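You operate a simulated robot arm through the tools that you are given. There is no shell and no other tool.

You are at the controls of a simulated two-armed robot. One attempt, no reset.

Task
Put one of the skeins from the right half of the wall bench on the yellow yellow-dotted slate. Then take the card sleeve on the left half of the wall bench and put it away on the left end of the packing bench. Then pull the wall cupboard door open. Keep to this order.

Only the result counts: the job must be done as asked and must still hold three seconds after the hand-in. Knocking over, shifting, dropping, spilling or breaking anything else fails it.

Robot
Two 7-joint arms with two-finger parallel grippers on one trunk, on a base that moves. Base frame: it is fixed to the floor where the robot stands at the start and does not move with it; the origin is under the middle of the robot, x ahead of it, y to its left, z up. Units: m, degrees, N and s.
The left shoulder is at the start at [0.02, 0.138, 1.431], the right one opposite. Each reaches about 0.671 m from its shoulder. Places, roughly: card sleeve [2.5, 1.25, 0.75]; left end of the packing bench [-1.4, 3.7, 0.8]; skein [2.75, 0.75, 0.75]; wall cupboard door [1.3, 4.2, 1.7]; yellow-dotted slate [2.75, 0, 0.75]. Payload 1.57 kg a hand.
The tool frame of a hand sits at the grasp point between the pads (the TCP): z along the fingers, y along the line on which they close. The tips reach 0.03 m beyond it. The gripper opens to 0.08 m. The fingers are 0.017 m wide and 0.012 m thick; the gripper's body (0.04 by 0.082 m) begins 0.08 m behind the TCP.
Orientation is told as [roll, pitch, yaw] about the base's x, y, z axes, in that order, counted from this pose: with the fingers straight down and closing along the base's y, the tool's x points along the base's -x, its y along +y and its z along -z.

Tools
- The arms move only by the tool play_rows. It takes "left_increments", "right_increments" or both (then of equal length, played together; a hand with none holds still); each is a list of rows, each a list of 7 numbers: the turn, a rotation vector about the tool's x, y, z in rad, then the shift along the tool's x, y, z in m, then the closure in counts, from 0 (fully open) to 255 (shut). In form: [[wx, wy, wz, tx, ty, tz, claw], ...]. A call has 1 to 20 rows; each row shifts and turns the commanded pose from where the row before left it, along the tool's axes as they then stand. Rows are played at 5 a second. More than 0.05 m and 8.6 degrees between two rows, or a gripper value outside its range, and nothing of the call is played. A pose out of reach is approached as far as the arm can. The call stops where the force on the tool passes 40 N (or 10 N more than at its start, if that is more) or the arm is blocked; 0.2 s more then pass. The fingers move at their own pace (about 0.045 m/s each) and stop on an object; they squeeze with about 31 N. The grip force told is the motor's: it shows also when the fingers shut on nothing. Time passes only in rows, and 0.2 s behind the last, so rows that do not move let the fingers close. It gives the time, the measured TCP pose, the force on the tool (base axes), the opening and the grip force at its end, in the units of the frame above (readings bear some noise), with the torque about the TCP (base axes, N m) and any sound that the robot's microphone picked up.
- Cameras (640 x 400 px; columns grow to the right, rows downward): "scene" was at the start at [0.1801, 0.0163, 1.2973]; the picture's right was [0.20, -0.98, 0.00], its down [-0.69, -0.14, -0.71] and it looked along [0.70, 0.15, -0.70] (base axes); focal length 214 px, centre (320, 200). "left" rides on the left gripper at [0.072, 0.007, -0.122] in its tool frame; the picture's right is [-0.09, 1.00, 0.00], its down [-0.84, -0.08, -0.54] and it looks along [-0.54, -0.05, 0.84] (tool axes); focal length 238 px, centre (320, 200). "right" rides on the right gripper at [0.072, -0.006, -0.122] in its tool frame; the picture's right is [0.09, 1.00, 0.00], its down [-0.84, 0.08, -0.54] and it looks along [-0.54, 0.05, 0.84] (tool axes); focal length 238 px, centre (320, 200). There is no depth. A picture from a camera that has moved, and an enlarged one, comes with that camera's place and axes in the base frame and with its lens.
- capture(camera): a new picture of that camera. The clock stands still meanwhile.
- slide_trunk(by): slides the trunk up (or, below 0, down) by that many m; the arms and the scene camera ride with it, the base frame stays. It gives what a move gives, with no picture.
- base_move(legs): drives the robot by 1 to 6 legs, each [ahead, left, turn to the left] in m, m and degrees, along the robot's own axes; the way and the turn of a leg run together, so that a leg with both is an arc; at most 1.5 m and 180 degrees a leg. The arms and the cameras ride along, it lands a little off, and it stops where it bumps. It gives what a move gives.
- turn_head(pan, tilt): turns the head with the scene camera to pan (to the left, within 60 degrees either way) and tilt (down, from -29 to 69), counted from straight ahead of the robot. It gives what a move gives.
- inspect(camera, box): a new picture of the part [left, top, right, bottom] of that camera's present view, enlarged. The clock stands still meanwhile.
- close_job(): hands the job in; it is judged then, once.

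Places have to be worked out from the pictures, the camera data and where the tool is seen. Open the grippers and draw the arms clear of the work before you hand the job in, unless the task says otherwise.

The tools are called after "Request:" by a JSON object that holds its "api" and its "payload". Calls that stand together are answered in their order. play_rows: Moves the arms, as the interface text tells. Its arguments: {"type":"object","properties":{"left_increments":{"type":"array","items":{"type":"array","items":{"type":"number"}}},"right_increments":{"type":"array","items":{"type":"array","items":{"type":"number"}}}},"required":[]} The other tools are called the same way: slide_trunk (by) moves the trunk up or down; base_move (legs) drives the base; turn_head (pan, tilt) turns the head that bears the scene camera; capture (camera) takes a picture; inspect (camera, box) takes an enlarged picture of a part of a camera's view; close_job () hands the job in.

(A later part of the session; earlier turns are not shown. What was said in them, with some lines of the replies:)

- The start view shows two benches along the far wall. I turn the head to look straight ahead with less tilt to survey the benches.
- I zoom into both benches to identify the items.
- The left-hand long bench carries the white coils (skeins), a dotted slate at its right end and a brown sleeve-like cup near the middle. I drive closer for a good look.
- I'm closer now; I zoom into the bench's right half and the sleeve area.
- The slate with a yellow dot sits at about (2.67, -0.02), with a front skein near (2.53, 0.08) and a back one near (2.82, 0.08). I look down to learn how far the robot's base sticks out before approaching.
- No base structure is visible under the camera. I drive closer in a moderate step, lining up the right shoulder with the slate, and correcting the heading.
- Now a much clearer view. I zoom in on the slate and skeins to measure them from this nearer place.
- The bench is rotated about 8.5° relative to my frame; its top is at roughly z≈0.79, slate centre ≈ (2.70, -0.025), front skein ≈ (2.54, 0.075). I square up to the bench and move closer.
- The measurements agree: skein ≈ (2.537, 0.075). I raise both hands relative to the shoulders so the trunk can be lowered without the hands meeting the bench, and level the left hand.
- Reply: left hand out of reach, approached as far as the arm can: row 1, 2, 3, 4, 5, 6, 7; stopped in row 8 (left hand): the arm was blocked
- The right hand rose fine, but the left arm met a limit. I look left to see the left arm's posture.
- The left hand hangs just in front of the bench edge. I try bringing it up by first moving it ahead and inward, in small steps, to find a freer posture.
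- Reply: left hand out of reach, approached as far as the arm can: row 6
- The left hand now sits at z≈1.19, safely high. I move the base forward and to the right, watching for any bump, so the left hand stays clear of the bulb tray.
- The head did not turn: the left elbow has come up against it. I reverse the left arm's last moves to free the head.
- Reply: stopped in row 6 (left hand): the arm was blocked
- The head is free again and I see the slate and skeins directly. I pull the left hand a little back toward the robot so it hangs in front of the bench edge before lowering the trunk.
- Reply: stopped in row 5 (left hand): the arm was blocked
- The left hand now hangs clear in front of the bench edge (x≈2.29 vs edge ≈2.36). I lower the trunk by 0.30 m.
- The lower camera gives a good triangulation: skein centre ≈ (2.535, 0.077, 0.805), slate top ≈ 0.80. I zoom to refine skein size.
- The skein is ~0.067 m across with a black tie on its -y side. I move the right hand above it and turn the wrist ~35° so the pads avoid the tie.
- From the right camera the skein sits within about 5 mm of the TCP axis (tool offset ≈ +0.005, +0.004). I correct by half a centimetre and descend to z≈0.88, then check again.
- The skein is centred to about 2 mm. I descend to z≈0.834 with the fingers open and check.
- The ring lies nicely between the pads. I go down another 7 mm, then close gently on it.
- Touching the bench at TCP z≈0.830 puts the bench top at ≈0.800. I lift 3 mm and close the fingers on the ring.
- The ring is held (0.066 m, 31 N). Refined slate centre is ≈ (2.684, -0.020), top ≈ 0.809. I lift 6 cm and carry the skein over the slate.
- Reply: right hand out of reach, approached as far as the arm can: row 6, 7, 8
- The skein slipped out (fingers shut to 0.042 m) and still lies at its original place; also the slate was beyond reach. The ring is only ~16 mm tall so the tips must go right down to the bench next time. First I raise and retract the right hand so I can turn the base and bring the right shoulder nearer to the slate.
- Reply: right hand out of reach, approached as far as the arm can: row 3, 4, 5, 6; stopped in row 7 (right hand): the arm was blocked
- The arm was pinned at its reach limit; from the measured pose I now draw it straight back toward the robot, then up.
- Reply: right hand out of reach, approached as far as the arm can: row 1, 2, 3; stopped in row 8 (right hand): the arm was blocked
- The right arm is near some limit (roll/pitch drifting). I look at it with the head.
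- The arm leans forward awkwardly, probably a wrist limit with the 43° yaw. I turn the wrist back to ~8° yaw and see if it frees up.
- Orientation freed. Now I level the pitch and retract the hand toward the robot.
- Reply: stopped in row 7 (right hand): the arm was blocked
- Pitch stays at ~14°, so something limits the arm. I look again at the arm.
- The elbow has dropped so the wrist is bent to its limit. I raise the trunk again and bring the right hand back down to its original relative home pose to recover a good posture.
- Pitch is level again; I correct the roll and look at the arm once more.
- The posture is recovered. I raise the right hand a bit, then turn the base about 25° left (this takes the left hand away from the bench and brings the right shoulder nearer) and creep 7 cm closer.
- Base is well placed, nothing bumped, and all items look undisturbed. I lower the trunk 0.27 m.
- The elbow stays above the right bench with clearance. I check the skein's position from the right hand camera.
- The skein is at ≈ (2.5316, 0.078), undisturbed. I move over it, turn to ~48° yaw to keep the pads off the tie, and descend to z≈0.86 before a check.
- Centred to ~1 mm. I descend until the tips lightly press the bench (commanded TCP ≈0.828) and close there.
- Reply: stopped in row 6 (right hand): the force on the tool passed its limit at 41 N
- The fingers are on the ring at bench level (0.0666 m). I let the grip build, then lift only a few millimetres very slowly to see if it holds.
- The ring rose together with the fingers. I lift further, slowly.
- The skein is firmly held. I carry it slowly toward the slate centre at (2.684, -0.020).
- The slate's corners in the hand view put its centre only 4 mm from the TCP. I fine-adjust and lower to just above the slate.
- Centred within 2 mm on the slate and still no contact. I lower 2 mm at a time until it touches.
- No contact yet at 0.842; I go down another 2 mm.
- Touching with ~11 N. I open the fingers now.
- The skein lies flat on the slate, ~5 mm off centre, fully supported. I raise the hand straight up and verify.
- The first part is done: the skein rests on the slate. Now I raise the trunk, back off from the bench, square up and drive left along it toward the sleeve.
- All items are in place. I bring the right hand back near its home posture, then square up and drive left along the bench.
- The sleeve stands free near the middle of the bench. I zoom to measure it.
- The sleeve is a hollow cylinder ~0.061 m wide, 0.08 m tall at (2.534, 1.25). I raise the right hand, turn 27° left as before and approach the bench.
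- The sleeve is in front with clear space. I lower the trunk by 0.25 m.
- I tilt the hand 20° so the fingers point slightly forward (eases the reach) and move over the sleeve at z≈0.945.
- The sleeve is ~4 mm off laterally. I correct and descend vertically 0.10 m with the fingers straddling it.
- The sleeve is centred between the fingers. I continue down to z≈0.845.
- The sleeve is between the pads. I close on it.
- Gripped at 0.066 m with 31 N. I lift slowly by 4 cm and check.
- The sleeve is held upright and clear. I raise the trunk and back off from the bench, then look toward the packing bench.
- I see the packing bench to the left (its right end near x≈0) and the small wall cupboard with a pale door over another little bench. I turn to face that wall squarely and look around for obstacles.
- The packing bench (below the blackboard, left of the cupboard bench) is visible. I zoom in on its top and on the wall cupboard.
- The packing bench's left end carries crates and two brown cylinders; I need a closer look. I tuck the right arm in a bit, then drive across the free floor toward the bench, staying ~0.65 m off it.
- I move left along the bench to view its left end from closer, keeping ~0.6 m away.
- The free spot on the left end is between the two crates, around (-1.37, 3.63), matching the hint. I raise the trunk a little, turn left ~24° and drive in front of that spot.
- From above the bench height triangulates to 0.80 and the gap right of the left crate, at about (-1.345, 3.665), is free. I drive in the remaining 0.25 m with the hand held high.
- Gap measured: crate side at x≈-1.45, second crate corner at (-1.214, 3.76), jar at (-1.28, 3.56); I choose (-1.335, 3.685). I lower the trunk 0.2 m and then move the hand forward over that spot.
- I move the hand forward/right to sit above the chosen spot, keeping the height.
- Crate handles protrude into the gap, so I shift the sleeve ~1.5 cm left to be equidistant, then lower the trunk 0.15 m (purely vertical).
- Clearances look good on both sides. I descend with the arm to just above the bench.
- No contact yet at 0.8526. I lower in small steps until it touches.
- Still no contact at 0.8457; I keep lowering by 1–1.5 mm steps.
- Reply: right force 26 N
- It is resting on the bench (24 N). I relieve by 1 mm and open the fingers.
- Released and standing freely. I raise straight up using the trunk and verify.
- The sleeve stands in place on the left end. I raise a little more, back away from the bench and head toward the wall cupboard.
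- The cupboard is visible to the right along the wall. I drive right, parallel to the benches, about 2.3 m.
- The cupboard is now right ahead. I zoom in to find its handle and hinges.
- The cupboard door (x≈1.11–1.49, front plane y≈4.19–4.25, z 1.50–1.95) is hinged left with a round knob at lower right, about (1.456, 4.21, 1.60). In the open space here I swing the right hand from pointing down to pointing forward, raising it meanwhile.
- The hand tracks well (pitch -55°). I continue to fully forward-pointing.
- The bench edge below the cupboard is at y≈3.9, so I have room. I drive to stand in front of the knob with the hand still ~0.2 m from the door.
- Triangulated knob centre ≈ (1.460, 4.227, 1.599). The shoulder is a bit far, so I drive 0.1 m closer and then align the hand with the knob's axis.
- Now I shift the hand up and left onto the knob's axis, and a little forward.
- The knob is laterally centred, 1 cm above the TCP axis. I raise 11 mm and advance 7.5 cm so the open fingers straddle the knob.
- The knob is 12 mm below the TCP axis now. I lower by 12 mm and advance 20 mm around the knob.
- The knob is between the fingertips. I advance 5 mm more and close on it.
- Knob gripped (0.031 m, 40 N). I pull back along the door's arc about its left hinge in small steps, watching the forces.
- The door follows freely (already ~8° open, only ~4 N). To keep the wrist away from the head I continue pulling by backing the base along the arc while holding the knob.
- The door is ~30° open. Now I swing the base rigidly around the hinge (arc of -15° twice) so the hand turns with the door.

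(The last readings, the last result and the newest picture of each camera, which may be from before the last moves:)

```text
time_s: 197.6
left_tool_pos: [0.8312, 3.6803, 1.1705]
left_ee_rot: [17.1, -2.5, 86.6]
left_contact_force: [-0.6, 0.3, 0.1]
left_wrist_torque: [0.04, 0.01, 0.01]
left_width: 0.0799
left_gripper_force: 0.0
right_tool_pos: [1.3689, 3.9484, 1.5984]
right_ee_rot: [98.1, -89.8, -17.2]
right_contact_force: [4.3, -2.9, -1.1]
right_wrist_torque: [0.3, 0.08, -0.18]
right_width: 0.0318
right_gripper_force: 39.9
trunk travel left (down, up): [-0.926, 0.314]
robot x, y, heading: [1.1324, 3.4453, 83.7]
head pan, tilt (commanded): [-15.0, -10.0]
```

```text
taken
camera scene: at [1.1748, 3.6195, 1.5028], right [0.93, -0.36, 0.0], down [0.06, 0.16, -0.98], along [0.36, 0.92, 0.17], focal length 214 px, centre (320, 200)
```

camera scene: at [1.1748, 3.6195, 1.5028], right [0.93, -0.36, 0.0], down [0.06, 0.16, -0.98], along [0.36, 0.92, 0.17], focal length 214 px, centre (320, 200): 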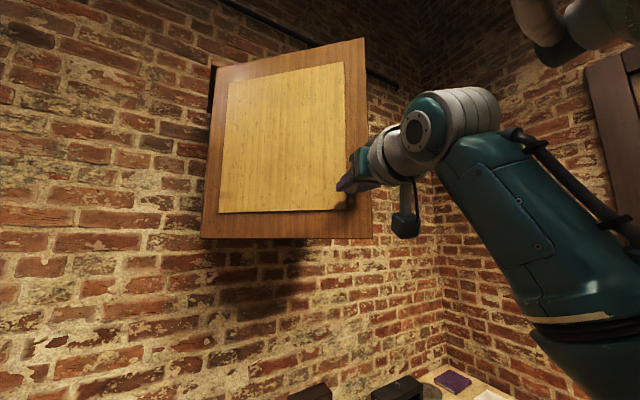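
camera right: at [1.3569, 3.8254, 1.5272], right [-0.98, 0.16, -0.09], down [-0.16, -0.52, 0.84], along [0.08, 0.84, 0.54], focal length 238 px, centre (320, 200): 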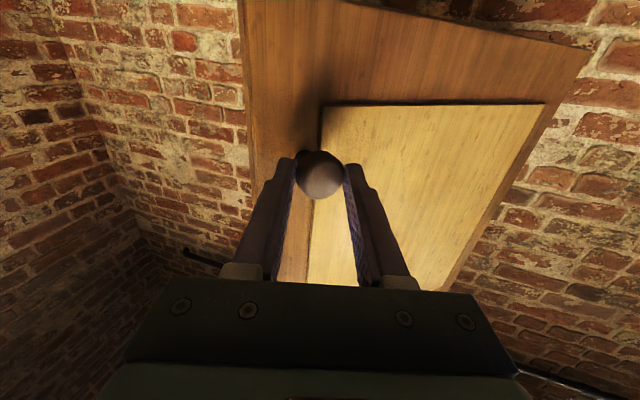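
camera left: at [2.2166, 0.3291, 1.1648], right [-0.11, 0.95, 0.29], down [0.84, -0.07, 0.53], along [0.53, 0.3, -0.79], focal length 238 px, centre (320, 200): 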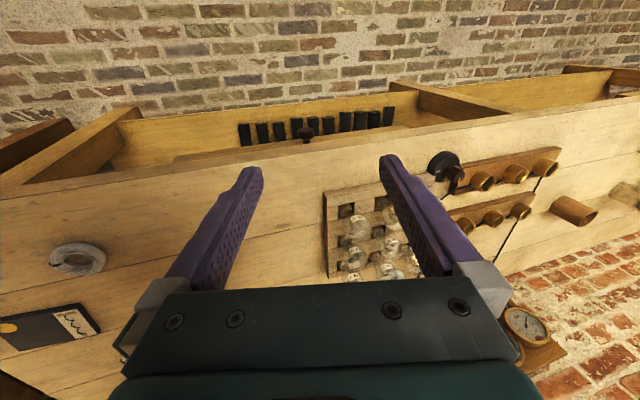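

That works very smoothly: door ≈45°. I repeat the arc for another 15°.

Request:
{"api": "base_move", "payload": {"legs": [[-0.0275, 0.1924, -15]]}}

Request:
{"api": "turn_head", "payload": {"pan": 0, "tilt": 40}}

Request:
{"api": "capture", "payload": {"camera": "scene"}}

Request:
{"api": "turn_head", "payload": {"pan": 40, "tilt": 30}}

Request:
{"api": "capture", "payload": {"camera": "scene"}}

```text
time_s: 199.1
left_tool_pos: [0.7105, 3.7708, 1.1708]
left_ee_rot: [17.2, -2.6, 71.6]
left_contact_force: [-0.3, 0.2, -0.7]
left_wrist_torque: [0.01, 0.0, 0.01]
left_width: 0.08
left_gripper_force: 0.0
right_tool_pos: [1.2982, 3.8899, 1.5976]
right_ee_rot: [98.4, -89.9, -32.1]
right_contact_force: [-8.2, 12.7, -1.0]
right_wrist_torque: [0.22, 0.01, 0.28]
right_width: 0.0321
right_gripper_force: 40.3
trunk travel left (down, up): [-0.926, 0.314]
robot x, y, heading: [0.9417, 3.4616, 68.7]
head pan, tilt (commanded): [-15.0, -10.0]
```

```text
time_s: 200.3
left_tool_pos: [0.7105, 3.7713, 1.1729]
left_ee_rot: [17.1, -2.5, 71.7]
left_contact_force: [0.2, -0.5, 0.5]
left_wrist_torque: [-0.03, -0.03, -0.01]
left_width: 0.0801
left_gripper_force: 0.1
right_tool_pos: [1.2985, 3.8877, 1.598]
right_ee_rot: [97.2, -89.7, -31.0]
right_contact_force: [-1.8, 2.4, 0.2]
right_wrist_torque: [0.02, 0.07, 0.23]
right_width: 0.0317
right_gripper_force: 40.5
trunk travel left (down, up): [-0.926, 0.314]
robot x, y, heading: [0.9414, 3.4659, 68.8]
head pan, tilt (commanded): [0.0, 40.0]
```

```text
taken
camera scene: at [1.0078, 3.6335, 1.424], right [0.93, -0.36, 0.0], down [-0.23, -0.6, -0.77], along [0.28, 0.71, -0.64], focal length 214 px, centre (320, 200)
```

scene: 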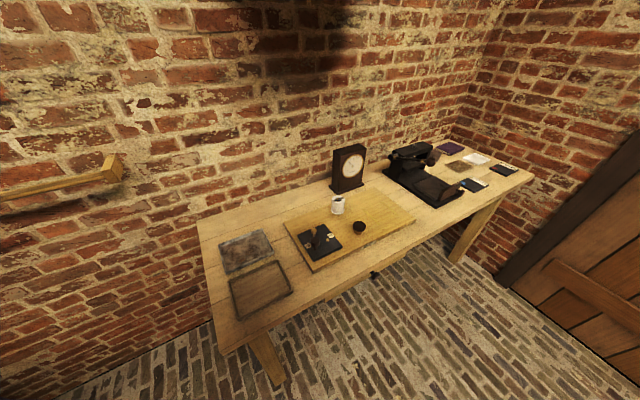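

```text
time_s: 201.4
left_tool_pos: [0.7108, 3.7712, 1.172]
left_ee_rot: [17.0, -2.5, 71.6]
left_contact_force: [0.5, 0.1, 0.6]
left_wrist_torque: [-0.02, -0.04, 0.03]
left_width: 0.0799
left_gripper_force: 0.0
right_tool_pos: [1.2972, 3.8907, 1.5996]
right_ee_rot: [97.2, -89.8, -30.9]
right_contact_force: [-2.2, 3.8, 1.2]
right_wrist_torque: [0.02, -0.02, 0.15]
right_width: 0.0319
right_gripper_force: 40.3
trunk travel left (down, up): [-0.926, 0.314]
robot x, y, heading: [0.9421, 3.4608, 69.0]
head pan, tilt (commanded): [40.0, 30.0]
```

```text
taken
camera scene: at [0.948, 3.6399, 1.4393], right [0.95, 0.32, 0.0], down [0.16, -0.47, -0.87], along [-0.28, 0.82, -0.5], focal length 214 px, centre (320, 200)
```

scene: 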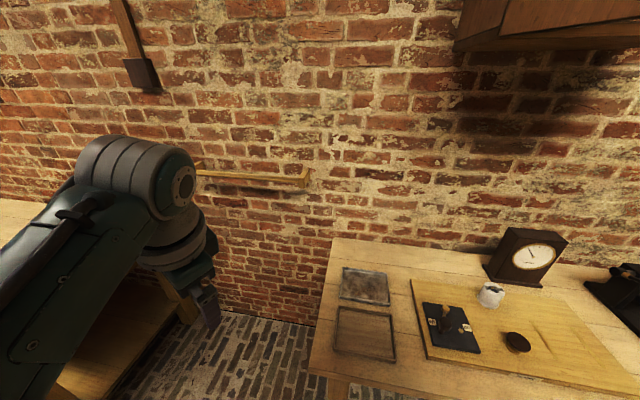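

Door ≈60°, surroundings clear for the left arm. One more 15° arc.

Request:
{"api": "base_move", "payload": {"legs": [[-0.0276, 0.1929, -15]]}}

Request:
{"api": "capture", "payload": {"camera": "right"}}

Request:
{"api": "capture", "payload": {"camera": "scene"}}

```text
time_s: 202.9
left_tool_pos: [0.6164, 3.8872, 1.1725]
left_ee_rot: [17.2, -2.6, 56.7]
left_contact_force: [0.9, 0.6, 0.3]
left_wrist_torque: [0.02, -0.03, -0.01]
left_width: 0.0801
left_gripper_force: 0.1
right_tool_pos: [1.2145, 3.8513, 1.6001]
right_ee_rot: [97.8, -89.7, -46.3]
right_contact_force: [-6.2, 18.1, 0.6]
right_wrist_torque: [0.31, -0.07, 0.2]
right_width: 0.0321
right_gripper_force: 40.1
trunk travel left (down, up): [-0.926, 0.314]
robot x, y, heading: [0.7588, 3.5297, 53.7]
head pan, tilt (commanded): [40.0, 30.0]
```

```text
taken
camera right: at [1.144, 3.7511, 1.5271], right [-0.78, 0.62, -0.09], down [-0.4, -0.38, 0.84], along [0.49, 0.69, 0.54], focal length 238 px, centre (320, 200)
```

right: 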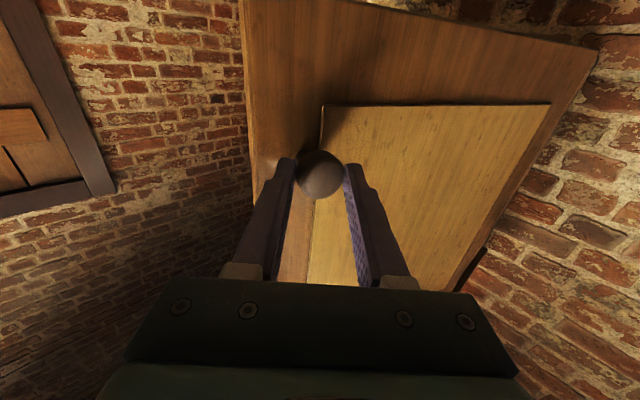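

```text
taken
camera scene: at [0.8126, 3.6999, 1.4395], right [1.0, 0.07, 0.0], down [0.03, -0.5, -0.87], along [-0.06, 0.86, -0.5], focal length 214 px, centre (320, 200)
```

scene: 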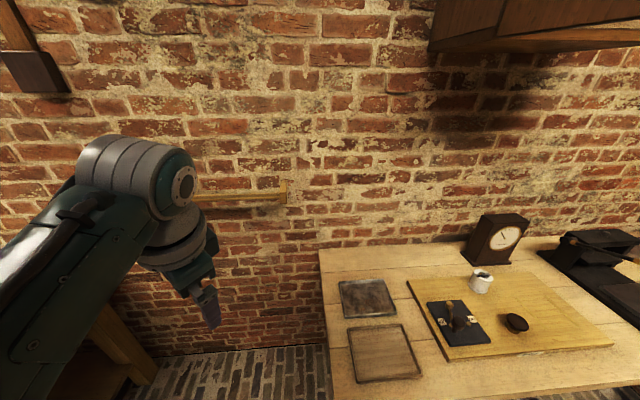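

Door ≈75°. I do a last small arc (12°) with slight relief toward the door.

Request:
{"api": "base_move", "payload": {"legs": [[-0.018, 0.1545, -12]]}}

Request:
{"api": "capture", "payload": {"camera": "right"}}

Request:
{"api": "turn_head", "payload": {"pan": -10, "tilt": -15}}

Request:
{"api": "capture", "payload": {"camera": "scene"}}

```text
time_s: 204.3
left_tool_pos: [0.5698, 3.9967, 1.1708]
left_ee_rot: [17.1, -2.5, 44.7]
left_contact_force: [0.3, -0.1, 0.0]
left_wrist_torque: [0.0, 0.0, -0.01]
left_width: 0.08
left_gripper_force: 0.1
right_tool_pos: [1.1486, 3.8378, 1.5994]
right_ee_rot: [96.0, -89.8, -56.8]
right_contact_force: [5.4, -19.3, 0.3]
right_wrist_torque: [0.41, -0.09, -0.67]
right_width: 0.0321
right_gripper_force: 40.5
trunk travel left (down, up): [-0.926, 0.314]
robot x, y, heading: [0.635, 3.618, 42.1]
head pan, tilt (commanded): [40.0, 30.0]
```

```text
taken
camera right: at [1.0581, 3.7543, 1.5272], right [-0.63, 0.77, -0.09], down [-0.47, -0.29, 0.84], along [0.62, 0.57, 0.54], focal length 238 px, centre (320, 200)
```

right: 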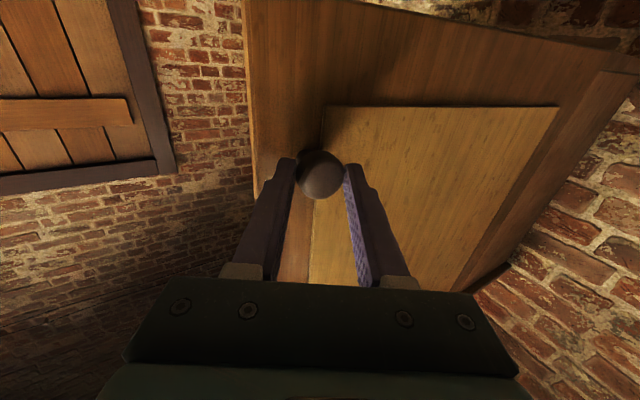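

```text
time_s: 205.5
left_tool_pos: [0.5692, 3.9977, 1.1717]
left_ee_rot: [17.0, -2.6, 44.8]
left_contact_force: [0.7, -0.7, 0.6]
left_wrist_torque: [0.02, 0.01, -0.01]
left_width: 0.0799
left_gripper_force: 0.1
right_tool_pos: [1.1482, 3.8375, 1.5982]
right_ee_rot: [97.7, -89.9, -58.6]
right_contact_force: [0.1, -3.4, -0.3]
right_wrist_torque: [0.12, 0.0, -0.05]
right_width: 0.0321
right_gripper_force: 40.2
trunk travel left (down, up): [-0.926, 0.314]
robot x, y, heading: [0.6374, 3.6174, 41.9]
head pan, tilt (commanded): [-10.0, -15.0]
```

```text
taken
camera scene: at [0.7778, 3.7269, 1.51], right [0.53, -0.85, 0.0], down [0.22, 0.14, -0.97], along [0.82, 0.51, 0.26], focal length 214 px, centre (320, 200)
```

scene: 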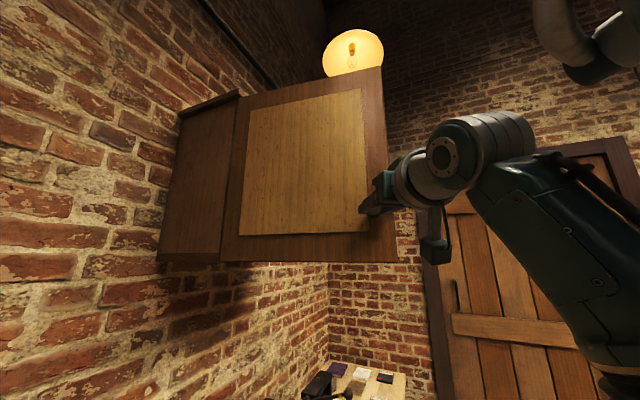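

The door is now ~87° open. I open the fingers a little, then back straight off the knob.

Request:
{"api": "play_rows", "payload": {"right_increments": [[0, 0, 0, 0, 0, 0, 130], [0, 0, 0, 0, 0, 0, 110], [0, 0, 0, 0, 0, 0, 110], [0, 0, 0, 0, 0, -0.01, 110], [0, 0, 0, 0, 0, -0.015, 110], [0, 0, 0, 0, 0, -0.02, 110], [0, 0, 0, 0, 0, -0.02, 110], [0, 0, 0, 0, 0, 0, 110]]}}

Request:
{"api": "capture", "payload": {"camera": "right"}}

Request:
{"api": "capture", "payload": {"camera": "scene"}}

```text
time_s: 207.3
left_tool_pos: [0.5692, 3.9968, 1.1708]
left_ee_rot: [17.1, -2.4, 44.8]
left_contact_force: [0.0, -0.1, 0.2]
left_wrist_torque: [-0.02, -0.02, 0.03]
left_width: 0.08
left_gripper_force: 0.1
right_tool_pos: [1.1008, 3.7987, 1.5848]
right_ee_rot: [-3.8, -87.8, 42.9]
right_contact_force: [0.6, -0.1, 0.0]
right_wrist_torque: [-0.01, 0.04, -0.03]
right_width: 0.0454
right_gripper_force: 0.0
trunk travel left (down, up): [-0.926, 0.314]
robot x, y, heading: [0.6321, 3.6186, 41.6]
head pan, tilt (commanded): [-10.0, -15.0]
```

```text
taken
camera right: at [1.0085, 3.7151, 1.5186], right [-0.63, 0.77, -0.09], down [-0.44, -0.26, 0.86], along [0.64, 0.58, 0.5], focal length 238 px, centre (320, 200)
```

right: 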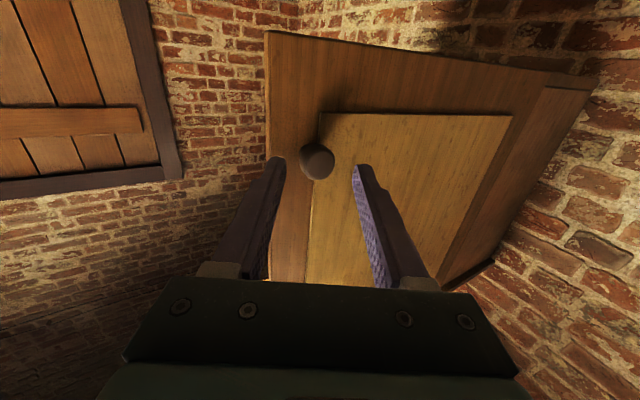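

```text
taken
camera scene: at [0.7778, 3.7269, 1.5101], right [0.53, -0.85, 0.0], down [0.22, 0.14, -0.97], along [0.82, 0.51, 0.26], focal length 214 px, centre (320, 200)
```

scene: 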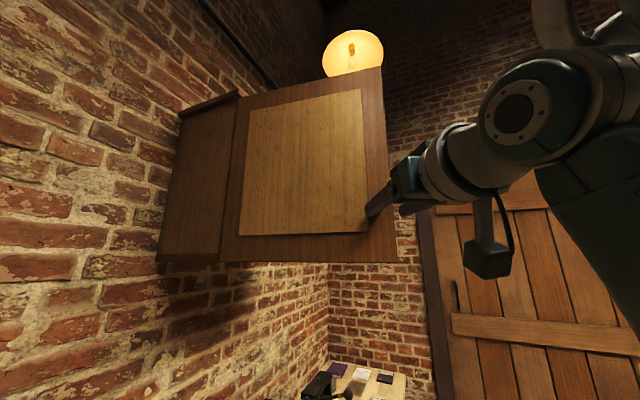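

The door stays open by itself and the hand is free of the knob. I back the base away, open the gripper fully, and check.

Request:
{"api": "base_move", "payload": {"legs": [[-0.25, 0, 0]]}}

Request:
{"api": "play_rows", "payload": {"right_increments": [[0, 0, 0, 0, 0, 0, 0], [0, 0, 0, 0, 0, 0, 0], [0, 0, 0, 0, 0, 0, 0]]}}

Request:
{"api": "base_move", "payload": {"legs": [[-0.1, -0.45, 0]]}}

Request:
{"api": "turn_head", "payload": {"pan": 20, "tilt": 0}}

Request:
{"api": "capture", "payload": {"camera": "scene"}}

```text
time_s: 209.2
left_tool_pos: [0.3799, 3.8267, 1.172]
left_ee_rot: [17.1, -2.6, 44.8]
left_contact_force: [-0.1, 0.4, -0.4]
left_wrist_torque: [0.01, 0.01, -0.01]
left_width: 0.08
left_gripper_force: 0.0
right_tool_pos: [0.9109, 3.63, 1.5867]
right_ee_rot: [-1.3, -88.0, 40.6]
right_contact_force: [-0.4, 0.4, -0.2]
right_wrist_torque: [-0.01, 0.03, -0.04]
right_width: 0.0457
right_gripper_force: 0.1
trunk travel left (down, up): [-0.926, 0.314]
robot x, y, heading: [0.4503, 3.4464, 41.9]
head pan, tilt (commanded): [-10.0, -15.0]
```

```text
time_s: 209.9
left_tool_pos: [0.3797, 3.8272, 1.1716]
left_ee_rot: [17.3, -2.5, 44.9]
left_contact_force: [0.0, 0.5, 0.3]
left_wrist_torque: [-0.01, 0.0, 0.0]
left_width: 0.0801
left_gripper_force: 0.1
right_tool_pos: [0.9107, 3.6304, 1.5866]
right_ee_rot: [-2.1, -87.8, 41.5]
right_contact_force: [0.1, -0.2, -0.1]
right_wrist_torque: [0.02, -0.02, -0.01]
right_width: 0.0799
right_gripper_force: 0.1
trunk travel left (down, up): [-0.926, 0.314]
robot x, y, heading: [0.4441, 3.4451, 42.0]
head pan, tilt (commanded): [-10.0, -15.0]
```

```text
time_s: 212.7
left_tool_pos: [0.601, 3.4313, 1.1709]
left_ee_rot: [17.0, -2.6, 45.1]
left_contact_force: [-0.1, 0.0, -0.1]
left_wrist_torque: [-0.02, -0.06, -0.01]
left_width: 0.0799
left_gripper_force: 0.0
right_tool_pos: [1.1322, 3.2353, 1.5861]
right_ee_rot: [-2.2, -87.8, 41.7]
right_contact_force: [0.0, -0.4, -0.7]
right_wrist_torque: [-0.03, 0.03, -0.02]
right_width: 0.0801
right_gripper_force: 0.1
trunk travel left (down, up): [-0.926, 0.314]
robot x, y, heading: [0.6643, 3.0515, 42.4]
head pan, tilt (commanded): [-10.0, -15.0]
```

```text
time_s: 213.6
left_tool_pos: [0.6003, 3.4316, 1.1706]
left_ee_rot: [17.1, -2.6, 45.0]
left_contact_force: [0.3, 0.0, -0.2]
left_wrist_torque: [-0.01, 0.01, 0.04]
left_width: 0.0801
left_gripper_force: 0.0
right_tool_pos: [1.1321, 3.2355, 1.5852]
right_ee_rot: [-2.6, -87.8, 42.1]
right_contact_force: [-0.4, 0.0, 0.0]
right_wrist_torque: [-0.03, 0.01, -0.02]
right_width: 0.0801
right_gripper_force: 0.0
trunk travel left (down, up): [-0.926, 0.314]
robot x, y, heading: [0.6677, 3.0526, 42.2]
head pan, tilt (commanded): [20.0, 0.0]
```

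```text
taken
camera scene: at [0.7842, 3.1981, 1.4877], right [0.88, -0.47, 0.0], down [0.0, 0.0, -1.0], along [0.47, 0.88, 0.0], focal length 214 px, centre (320, 200)
```

scene: 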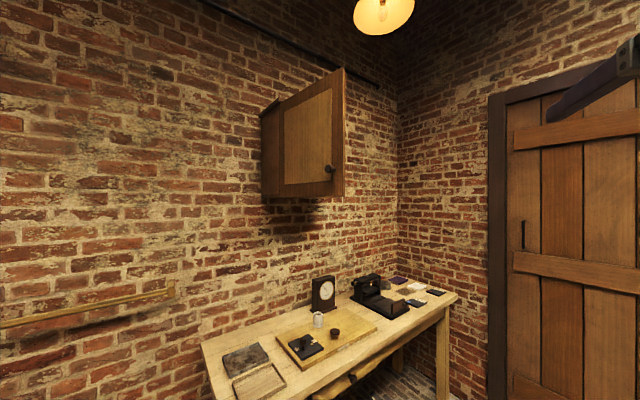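

The door stands open ~87°. Before handing in, I turn to check that the sleeve still stands on the packing bench.

Request:
{"api": "base_move", "payload": {"legs": [[-0.1, -0.3, 0], [0, 0, 90]]}}

Request:
{"api": "turn_head", "payload": {"pan": 20, "tilt": 15}}

Request:
{"api": "capture", "payload": {"camera": "scene"}}

```text
time_s: 219.6
left_tool_pos: [0.4206, 2.6871, 1.1708]
left_ee_rot: [17.2, -2.6, 135.7]
left_contact_force: [0.5, 0.3, -0.1]
left_wrist_torque: [0.03, 0.01, 0.02]
left_width: 0.0801
left_gripper_force: 0.1
right_tool_pos: [0.6104, 3.2211, 1.5848]
right_ee_rot: [-2.2, -88.0, 132.2]
right_contact_force: [0.4, 0.4, 0.0]
right_wrist_torque: [0.02, 0.03, 0.01]
right_width: 0.0799
right_gripper_force: 0.1
trunk travel left (down, up): [-0.926, 0.314]
robot x, y, heading: [0.7989, 2.7587, 133.3]
head pan, tilt (commanded): [20.0, 0.0]
```

```text
time_s: 220.4
left_tool_pos: [0.4193, 2.6864, 1.1715]
left_ee_rot: [17.2, -2.6, 135.7]
left_contact_force: [-0.2, 0.3, -0.7]
left_wrist_torque: [-0.04, 0.0, -0.01]
left_width: 0.0801
left_gripper_force: 0.0
right_tool_pos: [0.6097, 3.2209, 1.5845]
right_ee_rot: [-2.6, -87.8, 132.7]
right_contact_force: [0.4, -0.9, -0.9]
right_wrist_torque: [-0.01, 0.01, 0.0]
right_width: 0.0801
right_gripper_force: 0.2
trunk travel left (down, up): [-0.926, 0.314]
robot x, y, heading: [0.8002, 2.7594, 133.1]
head pan, tilt (commanded): [20.0, 15.0]
```

```text
taken
camera scene: at [0.6485, 2.8734, 1.4636], right [0.46, 0.89, 0.0], down [0.23, -0.12, -0.97], along [-0.86, 0.44, -0.26], focal length 214 px, centre (320, 200)
```

scene: 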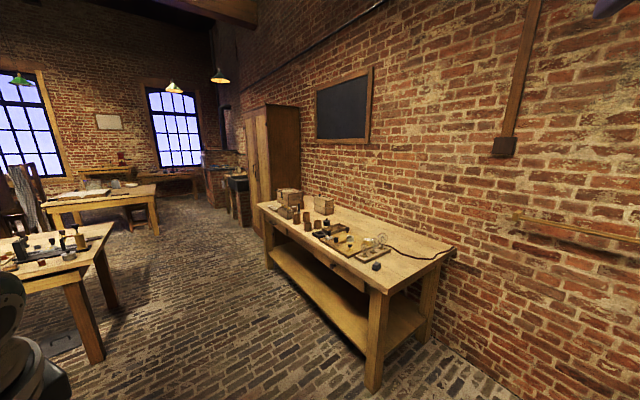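

Request:
{"api": "inspect", "payload": {"camera": "scene", "box": [250, 175, 362, 245]}}

```text
5.71 times, centred on (306, 210) of scene
camera zoom: at [0.6485, 2.8734, 1.4636], right [0.46, 0.89, 0.0], down [0.23, -0.12, -0.97], along [-0.86, 0.44, -0.26], focal length 1226 px, centre (400, 143)
```

zoom: 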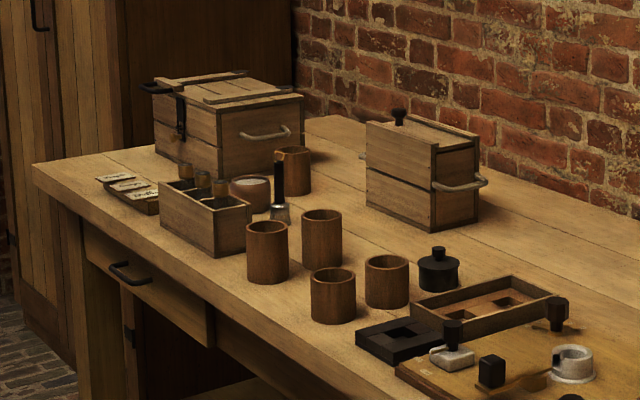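

The sleeve stands upright on the left end of the packing bench. When I last saw them, the skein was on the slate and the cupboard door was wide open. Both grippers are open and the arms are clear, so I hand in the job.

Request:
{"api": "close_job", "payload": {}}

```text
The job is handed in.
```

I did all three parts in the order you asked and handed the job in.

- **Skein:** the front skein from the wall bench's right half lies flat on the yellow-dotted slate, about 5 mm off its centre. It slipped out of the gripper on the first try, without moving far or touching anything else. The second grip held.
- **Card sleeve:** it stands upright on the left end of the packing bench, next to the left crate. I zoomed in on it just before handing in.
- **Wall cupboard door:** I pulled it by the knob to about 87° open. It stayed open by itself after I let go.

In the pictures I took I saw nothing else knocked over or moved. I last saw the skein when I left the wall bench and the door shortly before the final check, so I did not re-check either at the very end. Both grippers are open and the arms are clear of the work.
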